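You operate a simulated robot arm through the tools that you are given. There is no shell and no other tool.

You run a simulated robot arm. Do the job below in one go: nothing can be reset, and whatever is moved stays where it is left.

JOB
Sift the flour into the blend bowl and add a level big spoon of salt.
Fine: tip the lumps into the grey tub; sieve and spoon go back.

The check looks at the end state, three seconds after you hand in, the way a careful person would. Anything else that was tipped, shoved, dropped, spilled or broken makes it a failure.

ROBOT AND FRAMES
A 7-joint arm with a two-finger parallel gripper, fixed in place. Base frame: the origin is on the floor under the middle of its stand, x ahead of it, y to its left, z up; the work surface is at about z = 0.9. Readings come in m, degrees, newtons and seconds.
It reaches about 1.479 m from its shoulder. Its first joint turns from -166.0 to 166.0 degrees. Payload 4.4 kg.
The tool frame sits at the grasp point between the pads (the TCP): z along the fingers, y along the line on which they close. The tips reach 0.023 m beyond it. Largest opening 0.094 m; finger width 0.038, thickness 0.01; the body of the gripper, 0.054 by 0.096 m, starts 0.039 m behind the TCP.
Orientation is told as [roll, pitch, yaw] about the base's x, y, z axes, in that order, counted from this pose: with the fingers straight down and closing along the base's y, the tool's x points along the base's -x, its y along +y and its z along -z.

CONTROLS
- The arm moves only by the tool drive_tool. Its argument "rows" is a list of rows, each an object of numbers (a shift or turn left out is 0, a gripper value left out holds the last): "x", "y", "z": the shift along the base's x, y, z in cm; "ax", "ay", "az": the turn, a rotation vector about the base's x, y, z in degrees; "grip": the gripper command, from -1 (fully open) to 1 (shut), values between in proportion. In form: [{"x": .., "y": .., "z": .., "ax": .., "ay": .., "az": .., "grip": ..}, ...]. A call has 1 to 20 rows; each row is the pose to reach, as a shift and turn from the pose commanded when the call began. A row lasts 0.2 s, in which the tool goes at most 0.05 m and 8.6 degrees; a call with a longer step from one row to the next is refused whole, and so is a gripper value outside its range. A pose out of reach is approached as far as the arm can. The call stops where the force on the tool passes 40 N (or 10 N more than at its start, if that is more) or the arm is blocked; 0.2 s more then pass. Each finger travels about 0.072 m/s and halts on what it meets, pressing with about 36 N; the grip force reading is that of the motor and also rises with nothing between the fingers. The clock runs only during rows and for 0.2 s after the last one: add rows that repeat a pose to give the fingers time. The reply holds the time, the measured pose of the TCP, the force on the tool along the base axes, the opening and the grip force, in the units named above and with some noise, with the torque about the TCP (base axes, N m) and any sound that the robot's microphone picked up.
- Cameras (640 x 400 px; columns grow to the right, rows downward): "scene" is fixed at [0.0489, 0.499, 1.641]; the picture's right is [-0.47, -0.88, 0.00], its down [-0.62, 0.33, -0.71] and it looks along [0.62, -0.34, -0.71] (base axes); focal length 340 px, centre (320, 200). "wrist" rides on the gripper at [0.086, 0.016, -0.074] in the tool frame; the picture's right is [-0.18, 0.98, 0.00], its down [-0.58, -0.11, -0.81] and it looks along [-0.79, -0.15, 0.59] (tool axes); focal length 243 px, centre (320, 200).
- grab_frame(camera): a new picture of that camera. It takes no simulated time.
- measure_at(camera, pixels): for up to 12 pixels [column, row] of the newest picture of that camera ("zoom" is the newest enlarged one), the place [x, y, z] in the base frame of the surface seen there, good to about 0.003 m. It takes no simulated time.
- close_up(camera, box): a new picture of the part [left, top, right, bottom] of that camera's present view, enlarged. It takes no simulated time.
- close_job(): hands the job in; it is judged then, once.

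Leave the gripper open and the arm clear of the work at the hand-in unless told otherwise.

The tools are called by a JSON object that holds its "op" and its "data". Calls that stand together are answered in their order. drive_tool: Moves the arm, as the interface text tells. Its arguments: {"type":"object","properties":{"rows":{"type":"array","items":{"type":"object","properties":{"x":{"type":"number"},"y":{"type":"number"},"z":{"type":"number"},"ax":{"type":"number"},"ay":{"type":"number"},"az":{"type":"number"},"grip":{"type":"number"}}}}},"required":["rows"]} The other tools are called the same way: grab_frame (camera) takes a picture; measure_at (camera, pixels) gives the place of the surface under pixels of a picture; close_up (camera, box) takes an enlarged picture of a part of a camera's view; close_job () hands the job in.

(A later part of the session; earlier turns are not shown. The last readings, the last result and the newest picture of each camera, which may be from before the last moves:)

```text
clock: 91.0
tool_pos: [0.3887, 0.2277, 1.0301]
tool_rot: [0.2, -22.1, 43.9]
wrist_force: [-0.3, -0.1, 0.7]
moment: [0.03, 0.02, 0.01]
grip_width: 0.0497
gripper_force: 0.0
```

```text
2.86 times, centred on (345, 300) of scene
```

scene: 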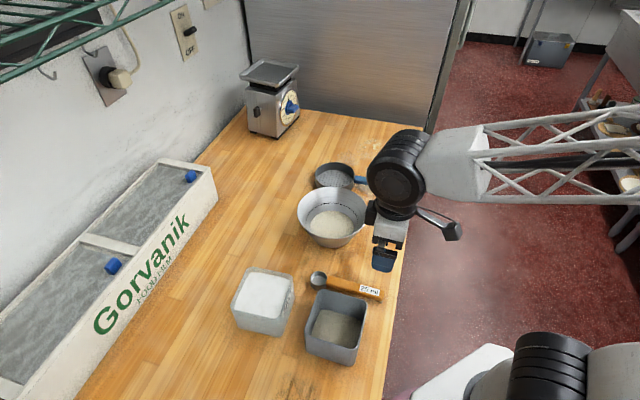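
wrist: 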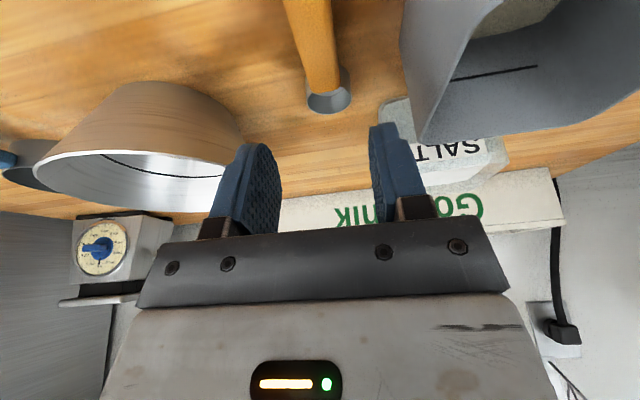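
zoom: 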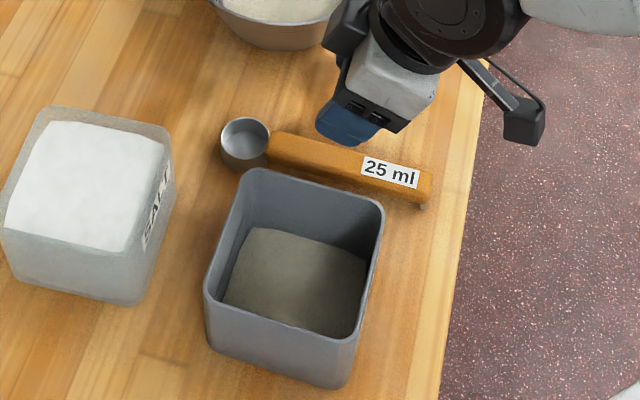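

The handle is centred between the fingers, within about 1 mm. Descending to z≈0.932.

{"op": "drive_tool", "data": {"rows": [{"z": -1.5}, {"z": -3.3}, {"z": -5.1}, {"z": -6.8}, {"z": -8.2}, {"z": -9.2}, {"z": -9.75}, {"z": -9.75}]}}

{"op": "grab_frame", "data": {"camera": "wrist"}}

{"op": "close_up", "data": {"camera": "scene", "box": [270, 230, 420, 370]}}

```text
clock: 92.8
tool_pos: [0.3873, 0.2268, 0.9325]
tool_rot: [0.3, -22.0, 43.9]
wrist_force: [0.0, -0.4, -0.1]
moment: [-0.01, -0.05, -0.01]
grip_width: 0.0495
gripper_force: 0.1
```

```text
taken
```

wrist: 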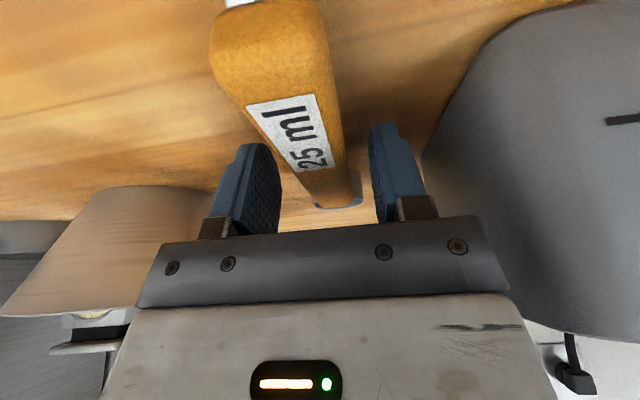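

```text
2.86 times, centred on (345, 300) of scene
```

zoom: 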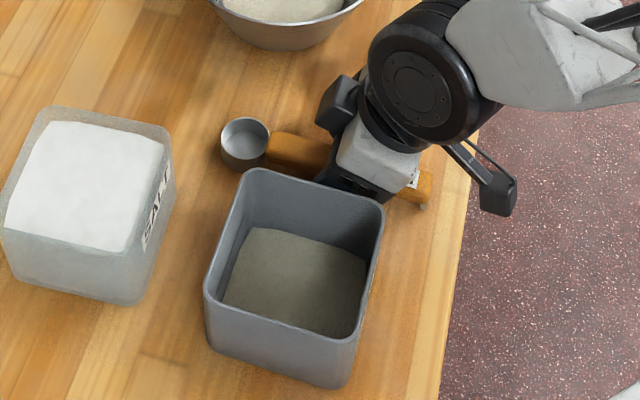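

The fingers straddle the handle. I'll note this return pose — (0.3873, 0.2268, 0.9325), yaw 43.9° — and close.

{"op": "drive_tool", "data": {"rows": [{"grip": 0.2}, {"grip": 0.4}, {"grip": 0.6}, {"grip": 0.8}, {"grip": 1}, {"grip": 1}, {"grip": 1}]}}

{"op": "drive_tool", "data": {"rows": [{"z": 0.5}, {"z": 1.5}, {"z": 3.0}, {"z": 5.0}, {"z": 7.0}, {"z": 9.0}, {"z": 11.0}, {"z": 13.0}, {"z": 15.0}, {"z": 16.5}, {"z": 17.0}, {"z": 17.0}]}}

{"op": "grab_frame", "data": {"camera": "scene"}}

{"op": "close_up", "data": {"camera": "scene", "box": [270, 190, 420, 330]}}

{"op": "grab_frame", "data": {"camera": "wrist"}}

```text
clock: 94.4
tool_pos: [0.3886, 0.2274, 0.9325]
tool_rot: [0.2, -22.0, 43.9]
wrist_force: [-0.2, 1.1, 0.6]
moment: [0.07, -0.06, 0.04]
grip_width: 0.0254
gripper_force: 36.1
```

```text
clock: 97.0
tool_pos: [0.3863, 0.2288, 1.1017]
tool_rot: [0.2, -22.0, 43.8]
wrist_force: [0.1, 0.2, -1.0]
moment: [-0.07, 0.08, -0.01]
grip_width: 0.0251
gripper_force: 35.6
```

```text
taken
```

scene: 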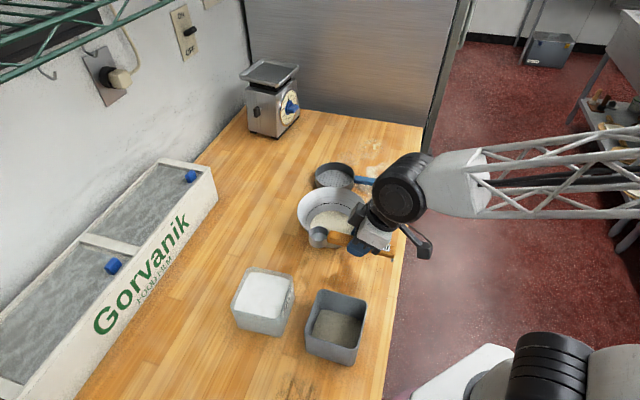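

```text
2.86 times, centred on (345, 260) of scene
```

zoom: 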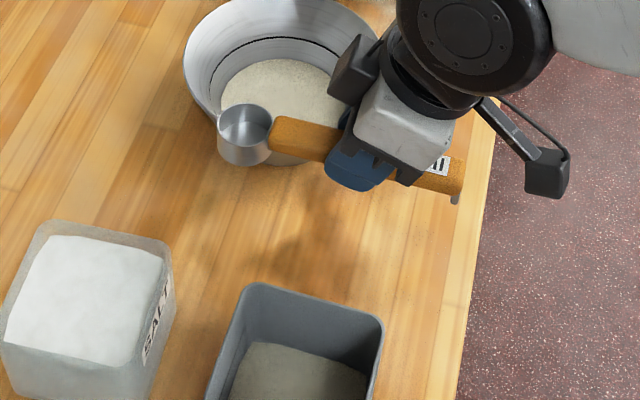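

```text
taken
```

wrist: 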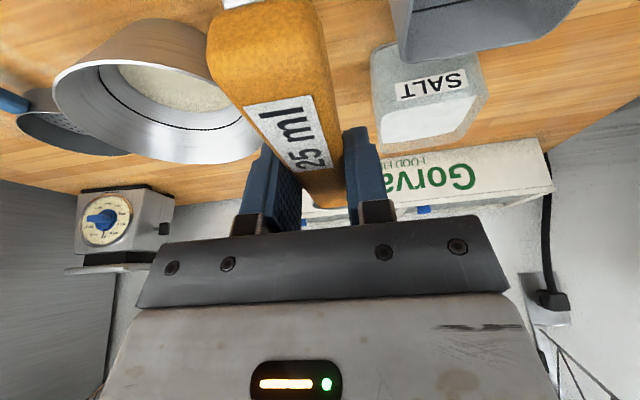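

The spoon is held firmly. I'll measure its rim and body in this raised pose, and the salt tub's rim and edges.

{"op": "close_up", "data": {"camera": "scene", "box": [310, 215, 350, 255]}}

{"op": "measure_at", "data": {"camera": "zoom", "pixels": [[130, 140], [218, 80], [300, 135], [220, 200], [130, 260], [220, 320], [215, 150], [180, 230], [330, 160], [350, 220], [360, 250], [260, 230]]}}

{"op": "close_up", "data": {"camera": "scene", "box": [225, 260, 305, 345]}}

{"op": "measure_at", "data": {"camera": "zoom", "pixels": [[350, 55], [445, 100], [400, 250], [280, 260], [195, 130], [230, 50], [300, 75], [430, 100], [340, 260], [215, 130], [320, 160], [260, 160]]}}

```text
10.00 times, centred on (330, 235) of scene
```

zoom: 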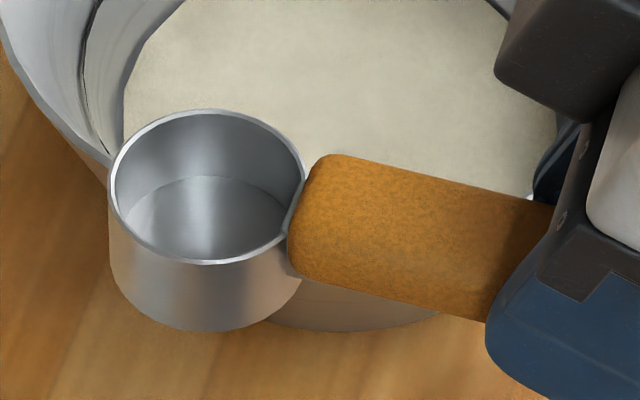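

```text
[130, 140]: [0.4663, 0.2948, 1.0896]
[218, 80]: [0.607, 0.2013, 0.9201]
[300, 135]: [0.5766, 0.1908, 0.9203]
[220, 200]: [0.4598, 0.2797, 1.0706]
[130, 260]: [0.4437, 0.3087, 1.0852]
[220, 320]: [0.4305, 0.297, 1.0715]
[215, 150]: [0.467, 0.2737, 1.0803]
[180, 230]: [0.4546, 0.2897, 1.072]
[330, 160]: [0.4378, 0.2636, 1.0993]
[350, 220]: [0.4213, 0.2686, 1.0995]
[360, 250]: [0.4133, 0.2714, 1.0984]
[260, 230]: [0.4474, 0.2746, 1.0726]
```

```text
4.71 times, centred on (265, 302) of scene
```

zoom: 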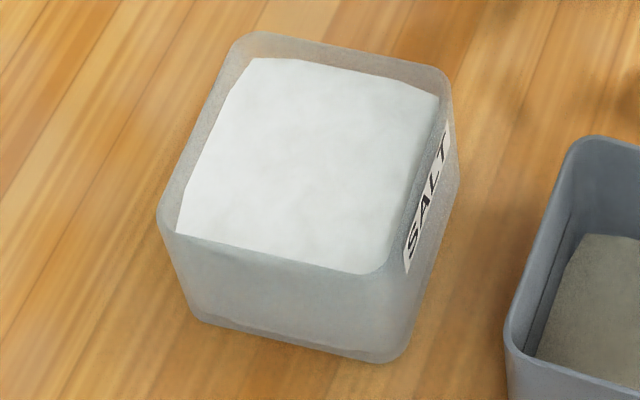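

```text
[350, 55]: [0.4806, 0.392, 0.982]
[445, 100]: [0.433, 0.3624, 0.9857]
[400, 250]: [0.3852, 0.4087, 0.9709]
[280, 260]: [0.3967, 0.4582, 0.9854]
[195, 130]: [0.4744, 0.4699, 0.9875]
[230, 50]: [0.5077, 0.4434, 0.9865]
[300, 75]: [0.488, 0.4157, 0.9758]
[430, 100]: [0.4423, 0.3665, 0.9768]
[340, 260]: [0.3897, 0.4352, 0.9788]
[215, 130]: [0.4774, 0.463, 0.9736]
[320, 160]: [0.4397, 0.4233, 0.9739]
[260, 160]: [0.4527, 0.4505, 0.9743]
```

The salt surface is at z≈0.975, about 1 cm below the tub rim (0.986), and the tub centre is about (0.441, 0.429). Next I'll carry the spoon over the salt tub and pitch it nose-down 45°, staying well above the rim.

{"op": "drive_tool", "data": {"rows": [{"x": 0.1, "y": 1.2, "z": 0.3, "ax": -2.0, "ay": 2.1}, {"x": 0.3, "y": 3.2, "z": 0.6, "ax": -5.5, "ay": 5.7}, {"x": 0.5, "y": 5.6, "z": 0.9, "ax": -9.4, "ay": 9.7}, {"x": 0.7, "y": 8.2, "z": 1.2, "ax": -13.5, "ay": 14.0}, {"x": 0.9, "y": 10.8, "z": 1.5, "ax": -18, "ay": 18.7}, {"x": 1.05, "y": 13.0, "z": 1.7, "ax": -22.5, "ay": 23.4}, {"x": 1.2, "y": 14.8, "z": 1.8, "ax": -27, "ay": 28}, {"x": 1.28, "y": 15.7, "z": 1.8, "ax": -30.2, "ay": 31.4}, {"x": 1.28, "y": 15.98, "z": 1.8, "ax": -31.2, "ay": 32.4}, {"x": 1.28, "y": 15.98, "z": 1.8, "ax": -31.2, "ay": 32.4}]}}

{"op": "grab_frame", "data": {"camera": "scene"}}

{"op": "close_up", "data": {"camera": "scene", "box": [220, 230, 360, 350]}}

{"op": "grab_frame", "data": {"camera": "wrist"}}

```text
clock: 99.2
tool_pos: [0.4005, 0.3862, 1.12]
tool_rot: [0.2, 23.0, 43.8]
wrist_force: [0.2, 0.3, -1.3]
moment: [0.0, 0.05, -0.02]
grip_width: 0.0252
gripper_force: 36.6
```

```text
taken
```

scene: 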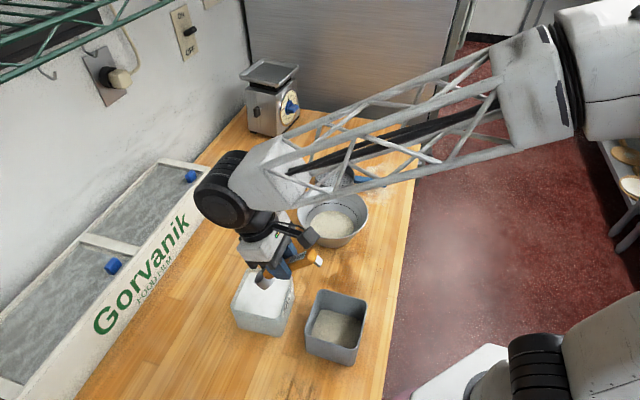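

```text
3.33 times, centred on (290, 290) of scene
```

zoom: 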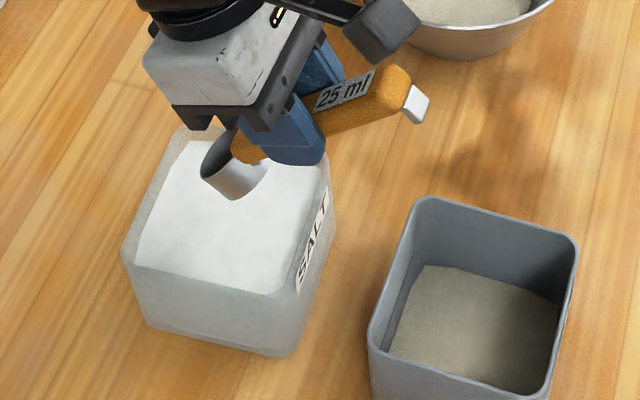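

```text
taken
```

wrist: 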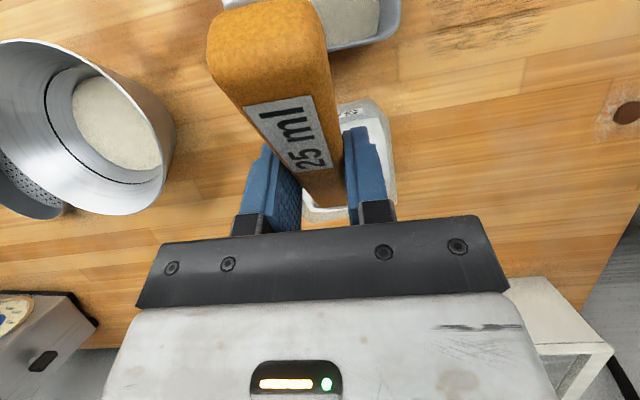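

The spoon is poised nose-down above the salt. Lowering it into the salt at 45°, watching the force.

{"op": "drive_tool", "data": {"rows": [{"z": -1.5}, {"z": -3.2}, {"z": -4.6}, {"z": -5.6}, {"z": -6.4}, {"z": -7.1}, {"z": -7.7}, {"z": -7.7}]}}

{"op": "close_up", "data": {"camera": "scene", "box": [220, 230, 360, 350]}}

```text
clock: 101.0
tool_pos: [0.3998, 0.3874, 1.0442]
tool_rot: [0.2, 22.8, 43.9]
wrist_force: [0.0, 0.7, -1.4]
moment: [-0.04, 0.05, 0.0]
grip_width: 0.0255
gripper_force: 35.9
```

```text
3.33 times, centred on (290, 290) of scene
```

zoom: 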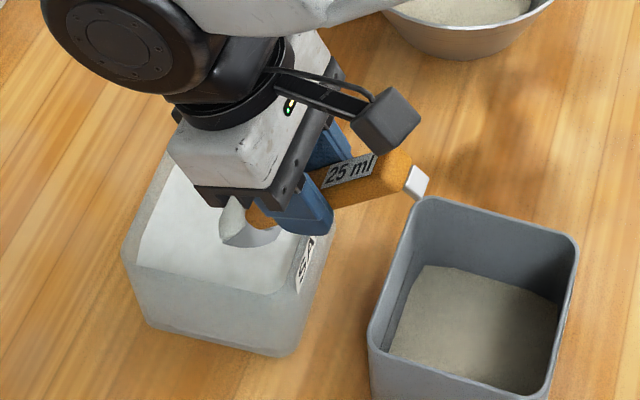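

The spoon is in the salt with no contact force. Next comes the scoop: sweep forward slightly while rotating from 45° to 25°, submerging the bowl, with handle and fingers kept above the tub rim.

{"op": "drive_tool", "data": {"rows": [{"x": 0.08, "y": 0.08, "z": -0.5, "ax": 2.3, "ay": -2.4}, {"x": 0.17, "y": 0.16, "z": -1.0, "ax": 4.6, "ay": -4.8}, {"x": 0.25, "y": 0.24, "z": -1.5, "ax": 6.9, "ay": -7.2}, {"x": 0.33, "y": 0.32, "z": -2.0, "ax": 9.2, "ay": -9.6}, {"x": 0.42, "y": 0.4, "z": -2.4, "ax": 11.6, "ay": -12.0}, {"x": 0.5, "y": 0.48, "z": -2.75, "ax": 13.9, "ay": -14.4}, {"x": 0.5, "y": 0.48, "z": -2.75, "ax": 13.9, "ay": -14.4}]}}

{"op": "close_up", "data": {"camera": "scene", "box": [220, 230, 360, 350]}}

{"op": "grab_frame", "data": {"camera": "wrist"}}

```text
clock: 102.6
tool_pos: [0.4059, 0.3928, 1.016]
tool_rot: [0.2, 2.9, 43.9]
wrist_force: [0.3, -0.3, -1.4]
moment: [-0.07, 0.02, 0.0]
grip_width: 0.0254
gripper_force: 36.1
```

```text
3.33 times, centred on (290, 290) of scene
```

zoom: 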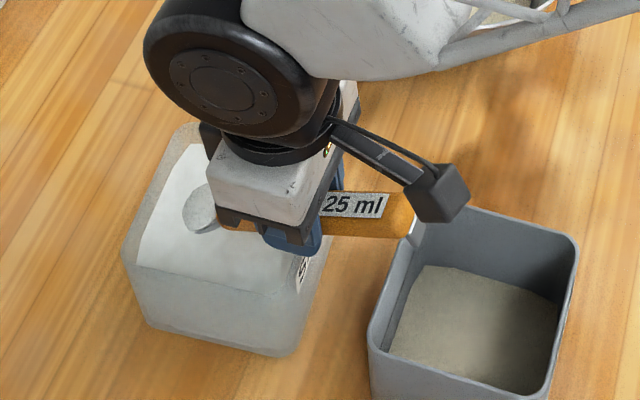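

```text
taken
```

wrist: 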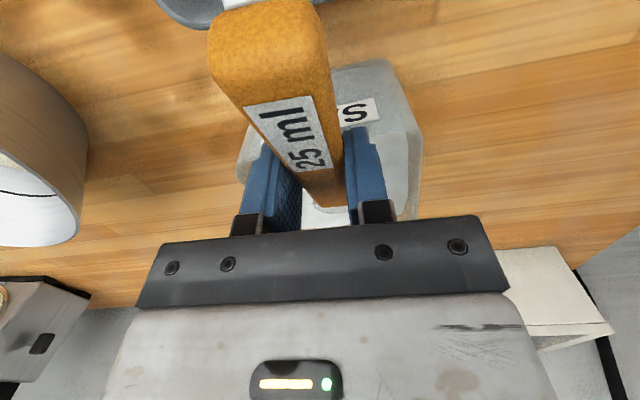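

The bowl of the spoon is now in the salt. I'll lift while levelling it from 25° to 0°, backing off 3 cm so it stays centred over the tub.

{"op": "drive_tool", "data": {"rows": [{"x": -0.14, "y": -0.14, "z": 0.6, "ax": 2.08, "ay": -2.16}, {"x": -0.36, "y": -0.35, "z": 1.3, "ax": 4.16, "ay": -4.32}, {"x": -0.72, "y": -0.69, "z": 2.1, "ax": 6.93, "ay": -7.2}, {"x": -1.15, "y": -1.11, "z": 2.9, "ax": 9.7, "ay": -10.1}, {"x": -1.59, "y": -1.53, "z": 3.5, "ax": 12.5, "ay": -13.0}, {"x": -1.95, "y": -1.87, "z": 4.0, "ax": 15.2, "ay": -15.9}, {"x": -2.16, "y": -2.08, "z": 4.3, "ax": 17.3, "ay": -18.0}, {"x": -2.16, "y": -2.08, "z": 4.3, "ax": 17.3, "ay": -18.0}]}}

{"op": "close_up", "data": {"camera": "scene", "box": [220, 230, 360, 350]}}

{"op": "close_up", "data": {"camera": "scene", "box": [235, 255, 305, 315]}}

```text
clock: 104.4
tool_pos: [0.3833, 0.372, 1.0593]
tool_rot: [0.1, -22.0, 43.9]
wrist_force: [-0.2, 0.9, -1.4]
moment: [-0.05, 0.08, -0.01]
grip_width: 0.0254
gripper_force: 35.9
```

```text
3.33 times, centred on (290, 290) of scene
```

zoom: 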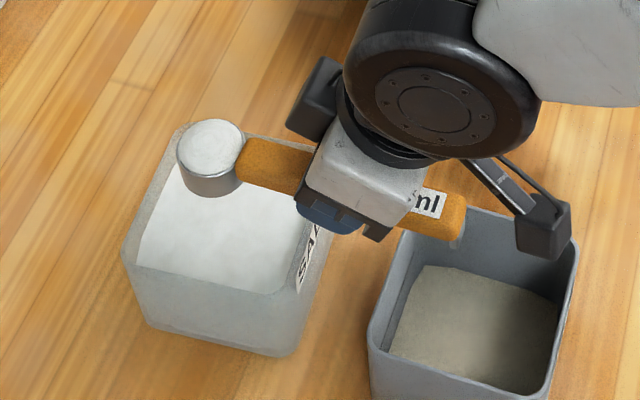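

```text
6.67 times, centred on (270, 285) of scene
```

zoom: 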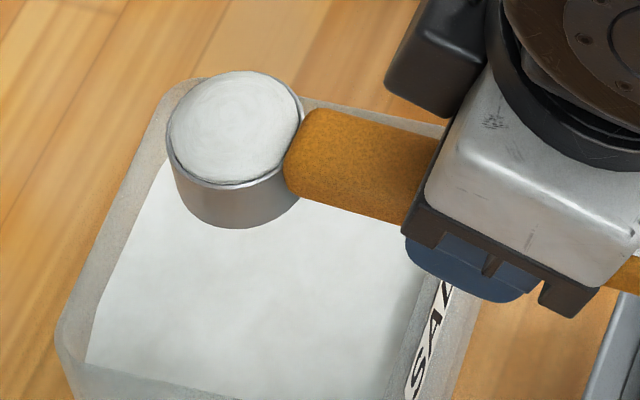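

The spoon is full. I'll check whether it's heaped or level by measuring the salt surface against the rim.

{"op": "close_up", "data": {"camera": "scene", "box": [250, 262, 274, 282]}}

{"op": "measure_at", "data": {"camera": "zoom", "pixels": [[220, 180], [270, 120], [180, 190], [300, 180], [240, 250], [270, 180], [210, 140], [330, 130], [150, 200], [260, 320], [320, 220], [270, 60]]}}

```text
16.00 times, centred on (262, 272) of scene
```

zoom: 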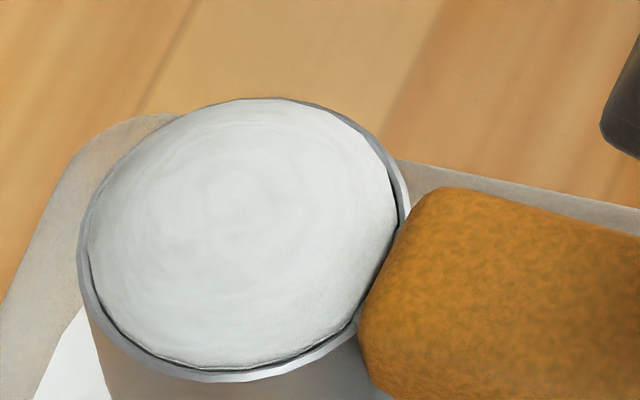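

```text
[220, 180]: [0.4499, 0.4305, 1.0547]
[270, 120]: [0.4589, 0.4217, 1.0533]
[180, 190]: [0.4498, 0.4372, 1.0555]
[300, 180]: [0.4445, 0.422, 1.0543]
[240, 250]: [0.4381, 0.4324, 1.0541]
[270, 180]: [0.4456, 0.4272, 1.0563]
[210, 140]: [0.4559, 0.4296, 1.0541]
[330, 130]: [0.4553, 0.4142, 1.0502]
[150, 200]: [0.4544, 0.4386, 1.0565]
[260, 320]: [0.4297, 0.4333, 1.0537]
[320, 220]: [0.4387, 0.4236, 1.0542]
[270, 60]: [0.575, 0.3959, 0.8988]
```

The salt stands about 5–6 mm above the spoon rim, so it's heaped. I'll shake it gently over the salt tub, so the excess falls back in, and re-measure.

{"op": "drive_tool", "data": {"rows": [{"z": -0.7}, {"z": -1.4}, {"x": 0.4, "y": 0.38, "z": -1.4}, {"x": -0.5, "y": -0.48, "z": -1.4}, {"x": 0.5, "y": 0.48, "z": -1.4}, {"x": -0.5, "y": -0.48, "z": -1.4}, {"x": 0.5, "y": 0.48, "z": -1.4}, {"x": -0.5, "y": -0.48, "z": -1.4}, {"x": 0.5, "y": 0.48, "z": -1.4}, {"x": -0.5, "y": -0.48, "z": -1.4}, {"z": -1.4}, {"z": -1.4}]}}

{"op": "close_up", "data": {"camera": "scene", "box": [235, 255, 305, 315]}}

{"op": "measure_at", "data": {"camera": "zoom", "pixels": [[230, 150], [250, 130], [200, 150], [260, 160], [220, 180], [240, 110], [180, 155], [290, 130]]}}

```text
clock: 107.0
tool_pos: [0.3849, 0.3703, 1.0441]
tool_rot: [0.2, -21.9, 44.0]
wrist_force: [0.6, 0.7, -1.1]
moment: [-0.06, 0.07, -0.02]
grip_width: 0.0253
gripper_force: 35.5
```

```text
6.67 times, centred on (270, 285) of scene
```

zoom: 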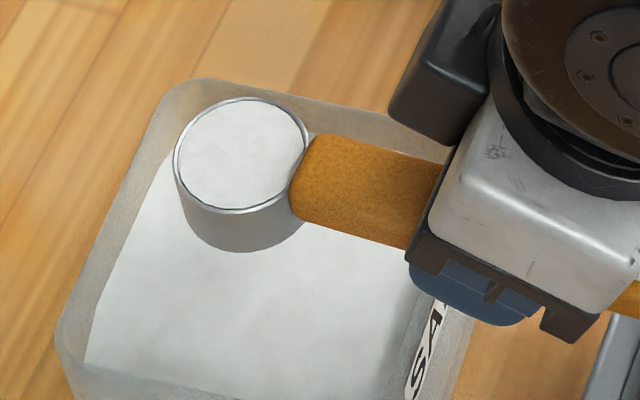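

```text
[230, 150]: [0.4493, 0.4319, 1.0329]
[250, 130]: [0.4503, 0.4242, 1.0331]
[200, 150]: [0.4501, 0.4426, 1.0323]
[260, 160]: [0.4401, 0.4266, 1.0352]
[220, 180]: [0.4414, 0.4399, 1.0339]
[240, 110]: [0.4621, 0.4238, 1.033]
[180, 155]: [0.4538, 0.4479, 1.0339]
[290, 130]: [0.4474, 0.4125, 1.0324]
```

Now the salt surface is flat at z≈1.0333, matching the calculated rim height of ~1.0336. A close look to confirm.

{"op": "close_up", "data": {"camera": "scene", "box": [250, 266, 274, 286]}}

{"op": "close_up", "data": {"camera": "scene", "box": [220, 250, 310, 350]}}

```text
16.00 times, centred on (262, 276) of scene
```

zoom: 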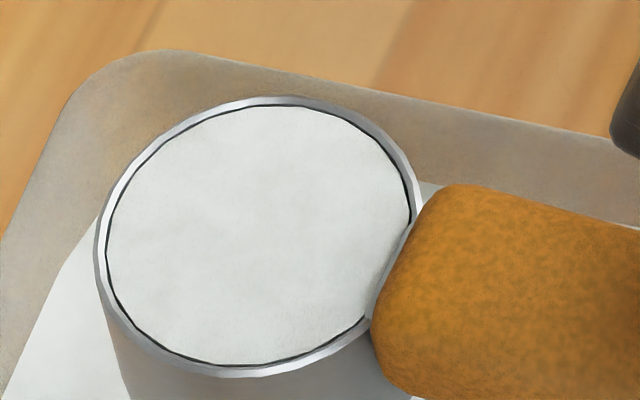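

```text
4.00 times, centred on (265, 300) of scene
```

zoom: 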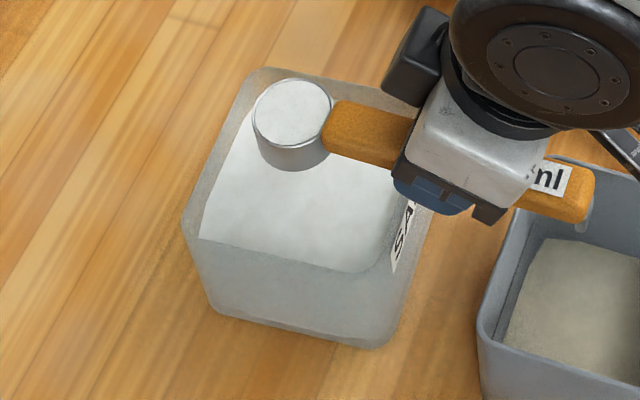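

The spoon is exactly level-full, with a flat surface flush with the rim. I'll lift it slowly and smoothly, staying above the salt tub.

{"op": "drive_tool", "data": {"rows": [{"z": 0.1}, {"z": 0.35}, {"z": 0.75}, {"z": 1.25}, {"z": 1.85}, {"z": 2.5}, {"z": 3.2}, {"z": 3.9}, {"z": 4.55}, {"z": 5.1}, {"z": 5.55}, {"z": 5.85}, {"z": 6.05}, {"z": 6.1}, {"z": 6.1}]}}

{"op": "close_up", "data": {"camera": "scene", "box": [235, 235, 305, 295]}}

```text
clock: 110.2
tool_pos: [0.3837, 0.3701, 1.1058]
tool_rot: [0.1, -22.1, 44.0]
wrist_force: [0.2, -0.4, 0.1]
moment: [-0.03, 0.02, -0.02]
grip_width: 0.0253
gripper_force: 35.5
```

```text
6.67 times, centred on (270, 265) of scene
```

zoom: 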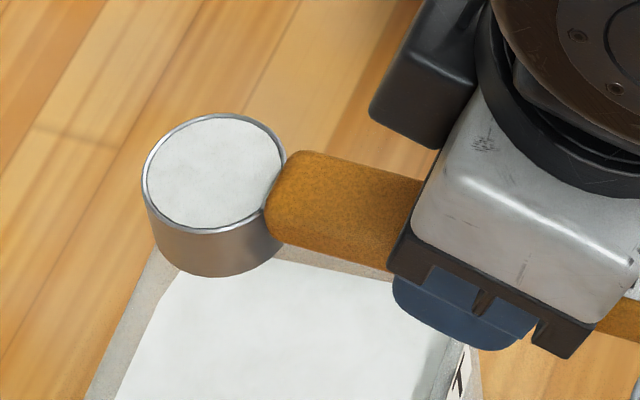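

Still level and full. Now the first half of the slow transfer toward the mixing bowl, turning the spoon as it goes.

{"op": "drive_tool", "data": {"rows": [{"x": 0.06, "y": -0.06, "az": -0.4}, {"x": 0.25, "y": -0.22, "az": -1.53}, {"x": 0.53, "y": -0.49, "az": -3.31}, {"x": 0.91, "y": -0.83, "az": -5.66}, {"x": 1.36, "y": -1.24, "az": -8.48}, {"x": 1.88, "y": -1.71, "az": -11.69}, {"x": 2.44, "y": -2.23, "az": -15.2}, {"x": 3.04, "y": -2.77, "az": -18.94}, {"x": 3.66, "y": -3.34, "az": -22.8}, {"x": 4.29, "y": -3.91, "az": -26.7}, {"x": 4.91, "y": -4.48, "az": -30.56}, {"x": 5.51, "y": -5.02, "az": -34.3}, {"x": 6.07, "y": -5.54, "az": -37.8}, {"x": 6.59, "y": -6.01, "az": -41.0}, {"x": 7.04, "y": -6.42, "az": -43.84}, {"x": 7.42, "y": -6.76, "az": -46.2}, {"x": 7.7, "y": -7.03, "az": -47.97}, {"x": 7.89, "y": -7.19, "az": -49.1}, {"x": 7.95, "y": -7.25, "az": -49.5}, {"x": 7.95, "y": -7.25, "az": -49.5}]}}

{"op": "grab_frame", "data": {"camera": "scene"}}

{"op": "close_up", "data": {"camera": "scene", "box": [250, 190, 400, 330]}}

```text
clock: 114.4
tool_pos: [0.4631, 0.2973, 1.1057]
tool_rot: [0.2, -22.1, -5.6]
wrist_force: [-0.5, -0.3, -0.6]
moment: [0.02, 0.06, 0.03]
grip_width: 0.0255
gripper_force: 36.5
```

```text
taken
```

scene: 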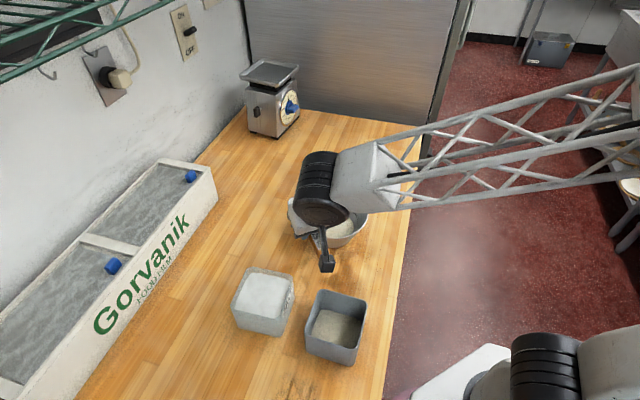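

```text
2.86 times, centred on (325, 260) of scene
```

zoom: 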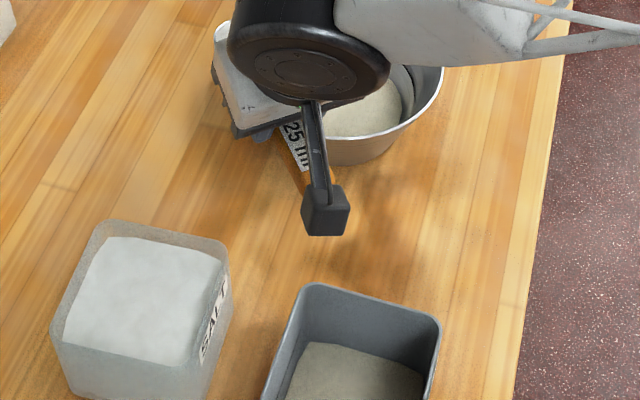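

No salt has dropped anywhere on the table. The second half of the transfer follows.

{"op": "drive_tool", "data": {"rows": [{"x": 0.06, "y": -0.06, "az": -0.4}, {"x": 0.25, "y": -0.22, "az": -1.53}, {"x": 0.53, "y": -0.49, "az": -3.31}, {"x": 0.91, "y": -0.83, "az": -5.66}, {"x": 1.36, "y": -1.24, "az": -8.48}, {"x": 1.88, "y": -1.71, "az": -11.69}, {"x": 2.44, "y": -2.23, "az": -15.2}, {"x": 3.04, "y": -2.77, "az": -18.94}, {"x": 3.66, "y": -3.34, "az": -22.8}, {"x": 4.29, "y": -3.91, "az": -26.7}, {"x": 4.91, "y": -4.48, "az": -30.56}, {"x": 5.51, "y": -5.02, "az": -34.3}, {"x": 6.07, "y": -5.54, "az": -37.8}, {"x": 6.59, "y": -6.01, "az": -41.0}, {"x": 7.04, "y": -6.42, "az": -43.84}, {"x": 7.42, "y": -6.76, "az": -46.2}, {"x": 7.7, "y": -7.03, "az": -47.97}, {"x": 7.89, "y": -7.19, "az": -49.1}, {"x": 7.95, "y": -7.25, "az": -49.5}, {"x": 7.95, "y": -7.25, "az": -49.5}]}}

{"op": "grab_frame", "data": {"camera": "scene"}}

{"op": "grab_frame", "data": {"camera": "wrist"}}

```text
clock: 118.6
tool_pos: [0.5441, 0.2266, 1.1044]
tool_rot: [0.2, -22.0, -55.1]
wrist_force: [-0.4, -0.5, -1.3]
moment: [0.08, 0.08, -0.02]
grip_width: 0.0254
gripper_force: 36.3
```

```text
taken
```

scene: 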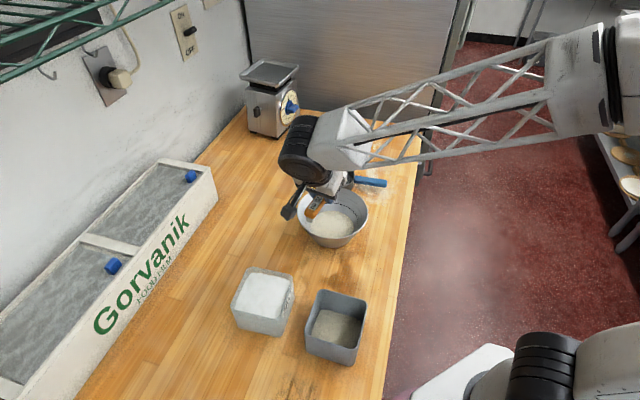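

```text
taken
```

wrist: 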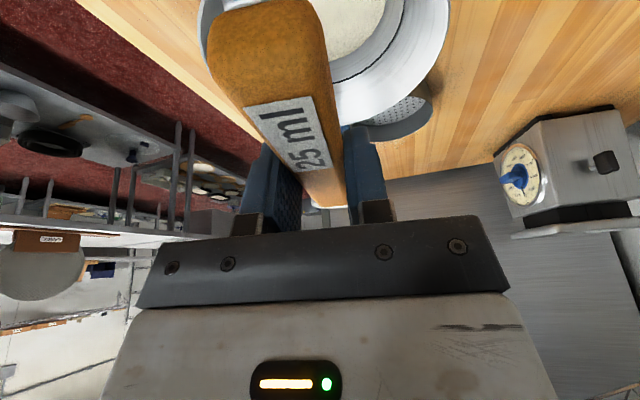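

The full spoon is over the bowl, tail 6 cm behind its centre. I'll tip it nose-down to ~57° while keeping the lip over the bowl's middle.

{"op": "drive_tool", "data": {"rows": [{"ax": 2.4, "ay": 1.65}, {"ax": 7.1, "ay": 4.95}, {"ax": 11.8, "ay": 8.25}, {"ax": 16.5, "ay": 11.55}, {"ax": 21.2, "ay": 14.85}, {"ax": 25.9, "ay": 18.15}, {"x": 0.17, "y": -0.25, "ax": 31, "ay": 21.7}, {"x": 0.46, "y": -0.66, "ax": 36.5, "ay": 25.6}, {"x": 0.8, "y": -1.15, "ax": 42, "ay": 29.4}, {"x": 1.15, "y": -1.64, "ax": 47.1, "ay": 33}, {"x": 1.15, "y": -1.64, "ax": 47.1, "ay": 33}]}}

{"op": "close_up", "data": {"camera": "scene", "box": [270, 150, 400, 255]}}

```text
clock: 121.0
tool_pos: [0.5551, 0.211, 1.1063]
tool_rot: [0.2, 35.4, -55.0]
wrist_force: [0.0, -0.7, -0.7]
moment: [-0.01, 0.02, -0.01]
grip_width: 0.0253
gripper_force: 35.9
```

```text
3.81 times, centred on (335, 202) of scene
```

zoom: 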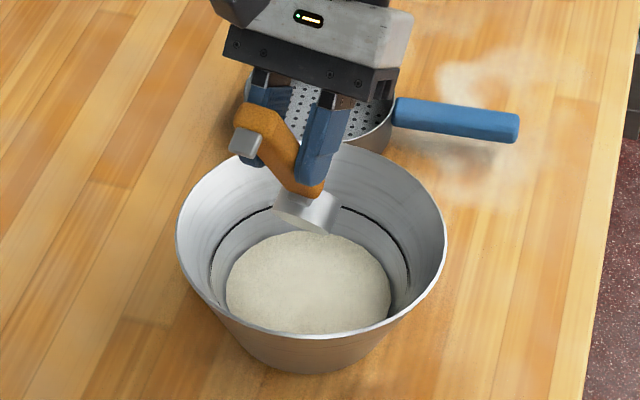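

The spoon's lip is well inside the bowl's outline. Continuing to about 115°.

{"op": "drive_tool", "data": {"rows": [{"x": 0.5, "y": -0.72, "ax": 4.7, "ay": 3.3}, {"x": 0.97, "y": -1.39, "ax": 9.4, "ay": 6.6}, {"x": 1.43, "y": -2.05, "ax": 14.1, "ay": 9.9}, {"x": 1.89, "y": -2.7, "ax": 18.8, "ay": 13.2}, {"x": 2.35, "y": -3.36, "ax": 23.6, "ay": 16.5}, {"x": 2.81, "y": -4.01, "ax": 28.3, "ay": 19.8}, {"x": 3.33, "y": -4.75, "ax": 33, "ay": 23.1}, {"x": 3.84, "y": -5.49, "ax": 37.7, "ay": 26.4}, {"x": 4.36, "y": -6.23, "ax": 42.4, "ay": 29.7}, {"x": 4.82, "y": -6.88, "ax": 47.1, "ay": 33}, {"x": 4.82, "y": -6.88, "ax": 47.1, "ay": 33}, {"x": 4.82, "y": -6.88, "ax": 47.1, "ay": 33}]}}

{"op": "close_up", "data": {"camera": "scene", "box": [270, 150, 400, 255]}}

{"op": "grab_frame", "data": {"camera": "scene"}}

```text
clock: 123.6
tool_pos: [0.6027, 0.1408, 1.1061]
tool_rot: [-177.4, 87.0, 127.5]
wrist_force: [0.1, -0.3, -0.8]
moment: [-0.07, -0.01, -0.03]
grip_width: 0.0254
gripper_force: 36.4
```

```text
3.81 times, centred on (335, 202) of scene
```

zoom: 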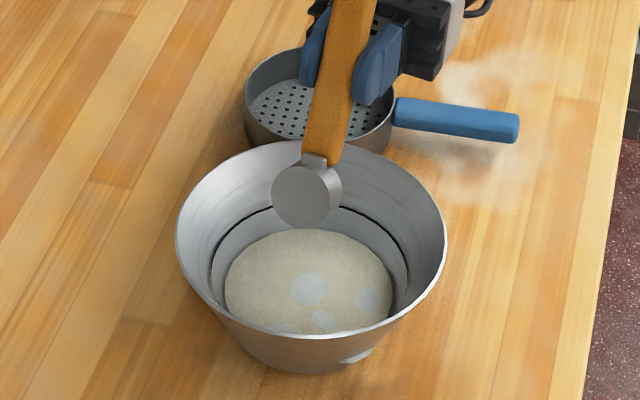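

```text
taken
```

scene: 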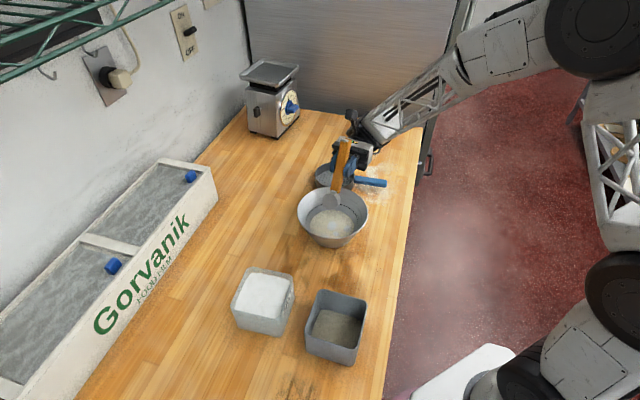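

Salt patches are now visible on the flour. There's also a whitish patch near zoom (355,357), at the outside of the bowl's foot, so I'll inspect it.

{"op": "close_up", "data": {"camera": "scene", "box": [325, 225, 375, 260]}}

{"op": "measure_at", "data": {"camera": "zoom", "pixels": [[320, 250], [310, 240], [290, 255], [340, 235], [360, 260], [270, 200]]}}

{"op": "close_up", "data": {"camera": "scene", "box": [305, 195, 370, 245]}}

```text
11.43 times, centred on (350, 242) of scene
```

zoom: 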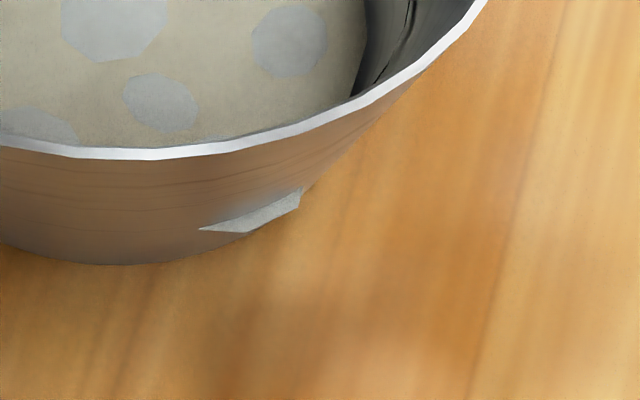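

```text
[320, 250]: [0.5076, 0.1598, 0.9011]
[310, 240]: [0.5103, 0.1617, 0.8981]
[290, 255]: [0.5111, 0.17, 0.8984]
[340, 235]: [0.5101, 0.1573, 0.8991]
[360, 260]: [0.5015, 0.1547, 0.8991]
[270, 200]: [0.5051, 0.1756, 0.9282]
```

```text
8.00 times, centred on (338, 220) of scene
```

zoom: 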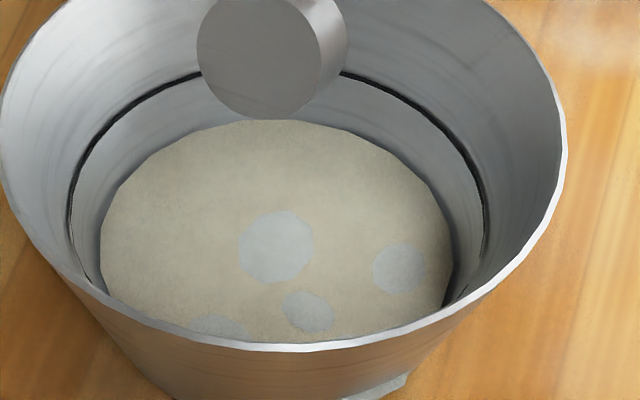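

The outer patch looks like the edge of a flat salt disc at flour height cutting through the bowl wall. I'll measure the patches to see whether it's inside or on the table.

{"op": "measure_at", "data": {"camera": "zoom", "pixels": [[277, 247], [400, 268], [308, 312], [220, 328], [350, 250], [200, 250]]}}

{"op": "close_up", "data": {"camera": "scene", "box": [338, 236, 356, 250]}}

{"op": "measure_at", "data": {"camera": "zoom", "pixels": [[200, 230], [250, 210], [300, 200], [150, 250], [350, 170], [250, 300], [350, 250], [120, 180]]}}

```text
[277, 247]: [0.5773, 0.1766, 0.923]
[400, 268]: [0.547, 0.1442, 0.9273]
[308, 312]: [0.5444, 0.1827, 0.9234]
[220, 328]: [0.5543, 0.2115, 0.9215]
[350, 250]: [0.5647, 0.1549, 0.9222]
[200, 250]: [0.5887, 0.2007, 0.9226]
```

```text
16.00 times, centred on (347, 243) of scene
```

zoom: 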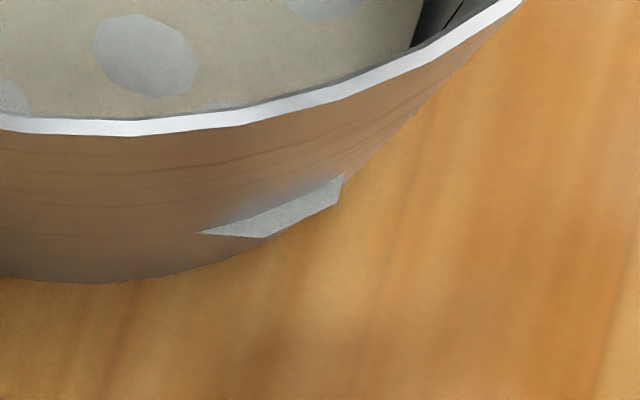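

```text
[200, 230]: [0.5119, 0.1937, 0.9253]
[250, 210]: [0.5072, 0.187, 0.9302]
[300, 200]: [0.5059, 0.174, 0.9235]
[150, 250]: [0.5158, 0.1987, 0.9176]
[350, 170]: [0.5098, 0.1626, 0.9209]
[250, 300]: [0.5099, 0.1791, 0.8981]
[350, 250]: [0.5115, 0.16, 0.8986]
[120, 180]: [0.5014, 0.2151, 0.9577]
```

All patches sit at z≈0.923, on the flour surface — the bowl's content drawn as a pattern around its centre — and the table there reads 0.898 and clean. A few light shakes will empty the spoon completely over the bowl.

{"op": "drive_tool", "data": {"rows": [{"z": 0.5}, {"z": 0}, {"z": 0.5}, {"z": 0}, {"x": 0.3, "y": -0.4}, {"x": -0.3, "y": 0.4}, {"x": 0.3, "y": -0.4}, {"x": 0, "y": 0}, {}]}}

{"op": "close_up", "data": {"camera": "scene", "box": [270, 150, 400, 255]}}

```text
clock: 125.6
tool_pos: [0.6013, 0.1418, 1.1057]
tool_rot: [-177.1, 87.0, 127.7]
wrist_force: [-0.1, -0.2, -0.8]
moment: [-0.04, -0.03, 0.0]
grip_width: 0.0253
gripper_force: 36.4
```

```text
3.81 times, centred on (335, 202) of scene
```

zoom: 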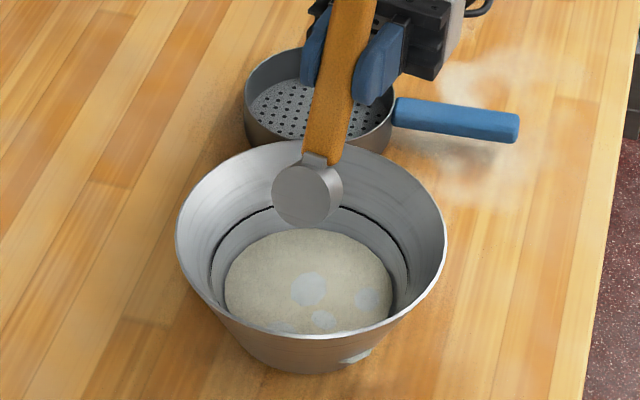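

Nothing more is coming out. I'll un-tip the spoon along the reverse path, rising 2 cm.

{"op": "drive_tool", "data": {"rows": [{"x": -0.37, "y": 0.53, "z": 0.5, "ax": -5.89, "ay": -4.12}, {"x": -0.75, "y": 1.07, "z": 1.0, "ax": -11.8, "ay": -8.25}, {"x": -1.12, "y": 1.6, "z": 1.5, "ax": -17.7, "ay": -12.4}, {"x": -1.49, "y": 2.13, "z": 2.0, "ax": -23.6, "ay": -16.5}, {"x": -1.87, "y": 2.66, "z": 2.0, "ax": -29.4, "ay": -20.6}, {"x": -2.24, "y": 3.2, "z": 2.0, "ax": -35.3, "ay": -24.75}, {"x": -2.61, "y": 3.73, "z": 2.0, "ax": -41.2, "ay": -28.9}, {"x": -2.98, "y": 4.26, "z": 2.0, "ax": -47.1, "ay": -33}, {"x": -3.36, "y": 4.79, "z": 2.0, "ax": -53, "ay": -37.1}, {"x": -3.73, "y": 5.33, "z": 2.0, "ax": -58.9, "ay": -41.25}, {"x": -4.1, "y": 5.86, "z": 2.0, "ax": -64.8, "ay": -45.4}, {"x": -4.48, "y": 6.39, "z": 2.0, "ax": -70.7, "ay": -49.5}, {"x": -4.85, "y": 6.92, "z": 2.0, "ax": -76.6, "ay": -53.6}, {"x": -5.22, "y": 7.46, "z": 2.0, "ax": -82.5, "ay": -57.75}, {"x": -5.6, "y": 7.99, "z": 2.0, "ax": -88.4, "ay": -61.9}, {"x": -5.97, "y": 8.52, "z": 2.0, "ax": -94.2, "ay": -66}, {"x": -5.97, "y": 8.52, "z": 2.0, "ax": -94.2, "ay": -66}]}}

{"op": "grab_frame", "data": {"camera": "scene"}}

{"op": "close_up", "data": {"camera": "scene", "box": [270, 150, 400, 255]}}

```text
clock: 129.2
tool_pos: [0.5427, 0.2262, 1.1259]
tool_rot: [0.4, -22.0, -55.1]
wrist_force: [0.1, 0.5, -1.6]
moment: [0.05, 0.03, 0.0]
grip_width: 0.0256
gripper_force: 36.0
```

```text
taken
```

scene: 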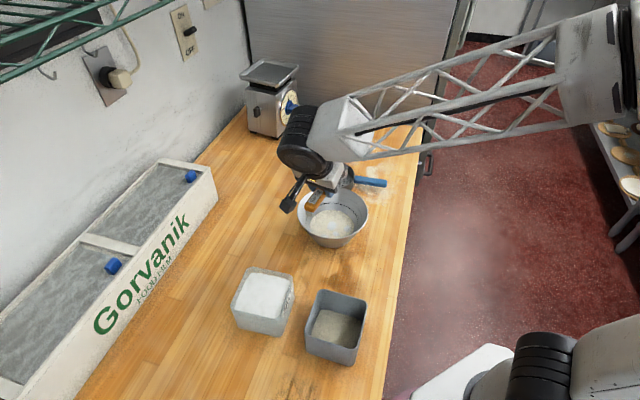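

```text
3.81 times, centred on (335, 202) of scene
```

zoom: 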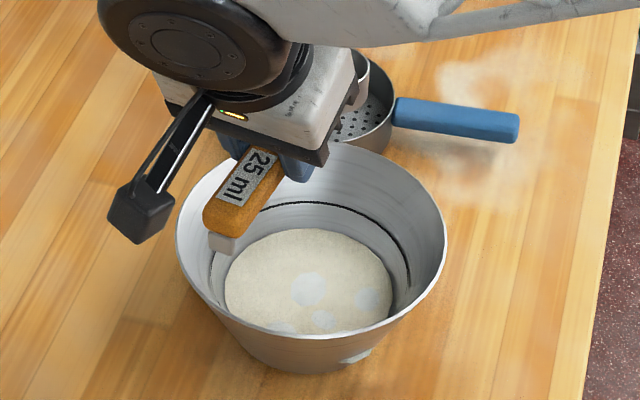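

Now I'll swing the spoon back toward its rest spot (yaw back to 44°) at z≈1.126 and look inside it.

{"op": "drive_tool", "data": {"rows": [{"x": -0.4, "az": 2.5}, {"x": -1.2, "az": 8}, {"x": -2.3, "az": 15}, {"x": -3.5, "az": 22.5}, {"x": -4.7, "az": 30}, {"x": -5.9, "az": 38}, {"x": -7.1, "az": 46}, {"x": -8.3, "az": 54}, {"x": -9.5, "az": 62}, {"x": -10.7, "az": 70}, {"x": -11.9, "az": 77.5}, {"x": -13.0, "az": 84.5}, {"x": -14.0, "az": 90.5}, {"x": -14.8, "az": 95.5}, {"x": -15.3, "az": 98.5}, {"x": -15.4, "y": 0.1, "az": 99}, {"x": -15.4, "y": 0.1, "az": 99}]}}

{"op": "grab_frame", "data": {"camera": "scene"}}

{"op": "close_up", "data": {"camera": "scene", "box": [290, 160, 400, 260]}}

```text
clock: 132.8
tool_pos: [0.3891, 0.2274, 1.1255]
tool_rot: [0.2, -22.0, 43.8]
wrist_force: [-0.3, 0.1, -0.3]
moment: [-0.06, 0.06, -0.03]
grip_width: 0.0252
gripper_force: 36.0
```

```text
taken
```

scene: 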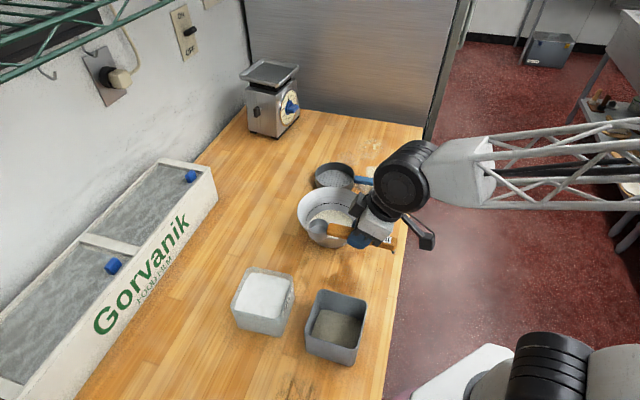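

```text
4.00 times, centred on (345, 210) of scene
```

zoom: 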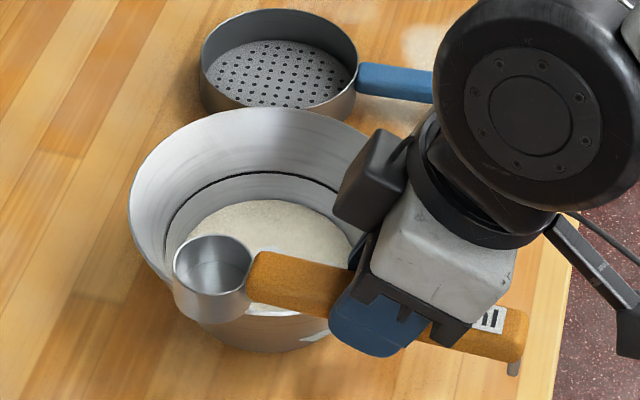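

The spoon is empty. I'll lower it to its original place, stopping 1 cm above first.

{"op": "drive_tool", "data": {"rows": [{"z": -0.6}, {"z": -2.0}, {"z": -4.0}, {"z": -6.0}, {"z": -8.0}, {"z": -10.0}, {"z": -12.0}, {"z": -13.8}, {"z": -15.4}, {"z": -16.7}, {"z": -17.7}, {"z": -18.2}, {"z": -18.2}]}}

{"op": "close_up", "data": {"camera": "scene", "box": [290, 240, 400, 330]}}

```text
clock: 135.6
tool_pos: [0.3893, 0.228, 0.9443]
tool_rot: [0.2, -21.9, 43.9]
wrist_force: [0.0, 0.8, -1.0]
moment: [-0.05, 0.05, -0.02]
grip_width: 0.0253
gripper_force: 36.0
```

```text
4.44 times, centred on (345, 285) of scene
```

zoom: 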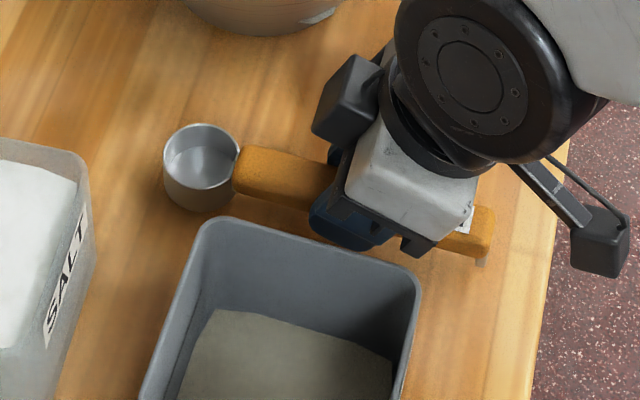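

Lowering the last centimetre gently.

{"op": "drive_tool", "data": {"rows": [{"x": -0.05, "y": -0.05, "z": -0.4}, {"x": -0.05, "y": -0.05, "z": -0.75}, {"x": -0.05, "y": -0.05, "z": -0.95}, {"x": -0.05, "y": -0.05, "z": -1.05}, {"x": -0.05, "y": -0.05, "z": -1.05}]}}

```text
clock: 136.8
tool_pos: [0.3898, 0.2274, 0.9337]
tool_rot: [0.3, -22.0, 43.8]
wrist_force: [-0.9, -0.8, 11.4]
moment: [0.7, -0.91, 0.0]
grip_width: 0.0254
gripper_force: 36.0
```

Light contact (11 N). I'll relax half a millimetre and release, opening only to ~5 cm because of the neighbouring tub.

{"op": "drive_tool", "data": {"rows": [{"z": 0.05}, {"z": 0.05, "grip": 0.4}, {"z": 0.05, "grip": 0.3}, {"z": 0.05, "grip": 0.2}, {"z": 0.05, "grip": 0.1}, {"z": 0.05, "grip": 0}, {"z": 0.05, "grip": -0.06}, {"z": 0.05, "grip": -0.06}]}}

{"op": "grab_frame", "data": {"camera": "wrist"}}

{"op": "close_up", "data": {"camera": "scene", "box": [290, 240, 400, 330]}}

```text
clock: 138.6
tool_pos: [0.3889, 0.2277, 0.9345]
tool_rot: [0.2, -22.0, 43.9]
wrist_force: [-0.6, -1.0, 0.9]
moment: [0.01, 0.02, 0.01]
grip_width: 0.0499
gripper_force: 0.0
```

```text
taken
```

wrist: 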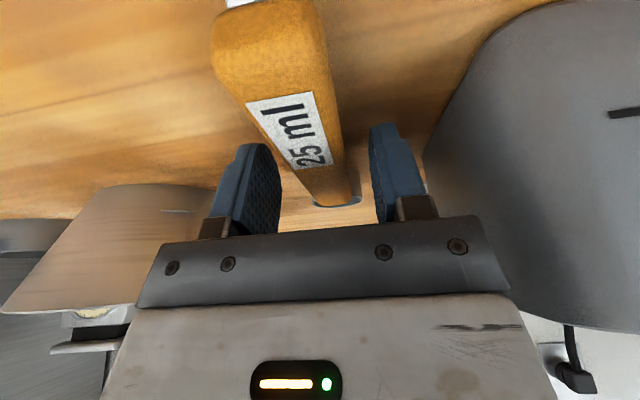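

```text
4.44 times, centred on (345, 285) of scene
```

zoom: 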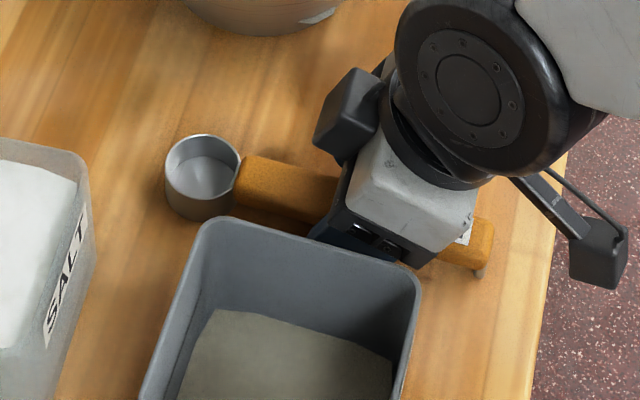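

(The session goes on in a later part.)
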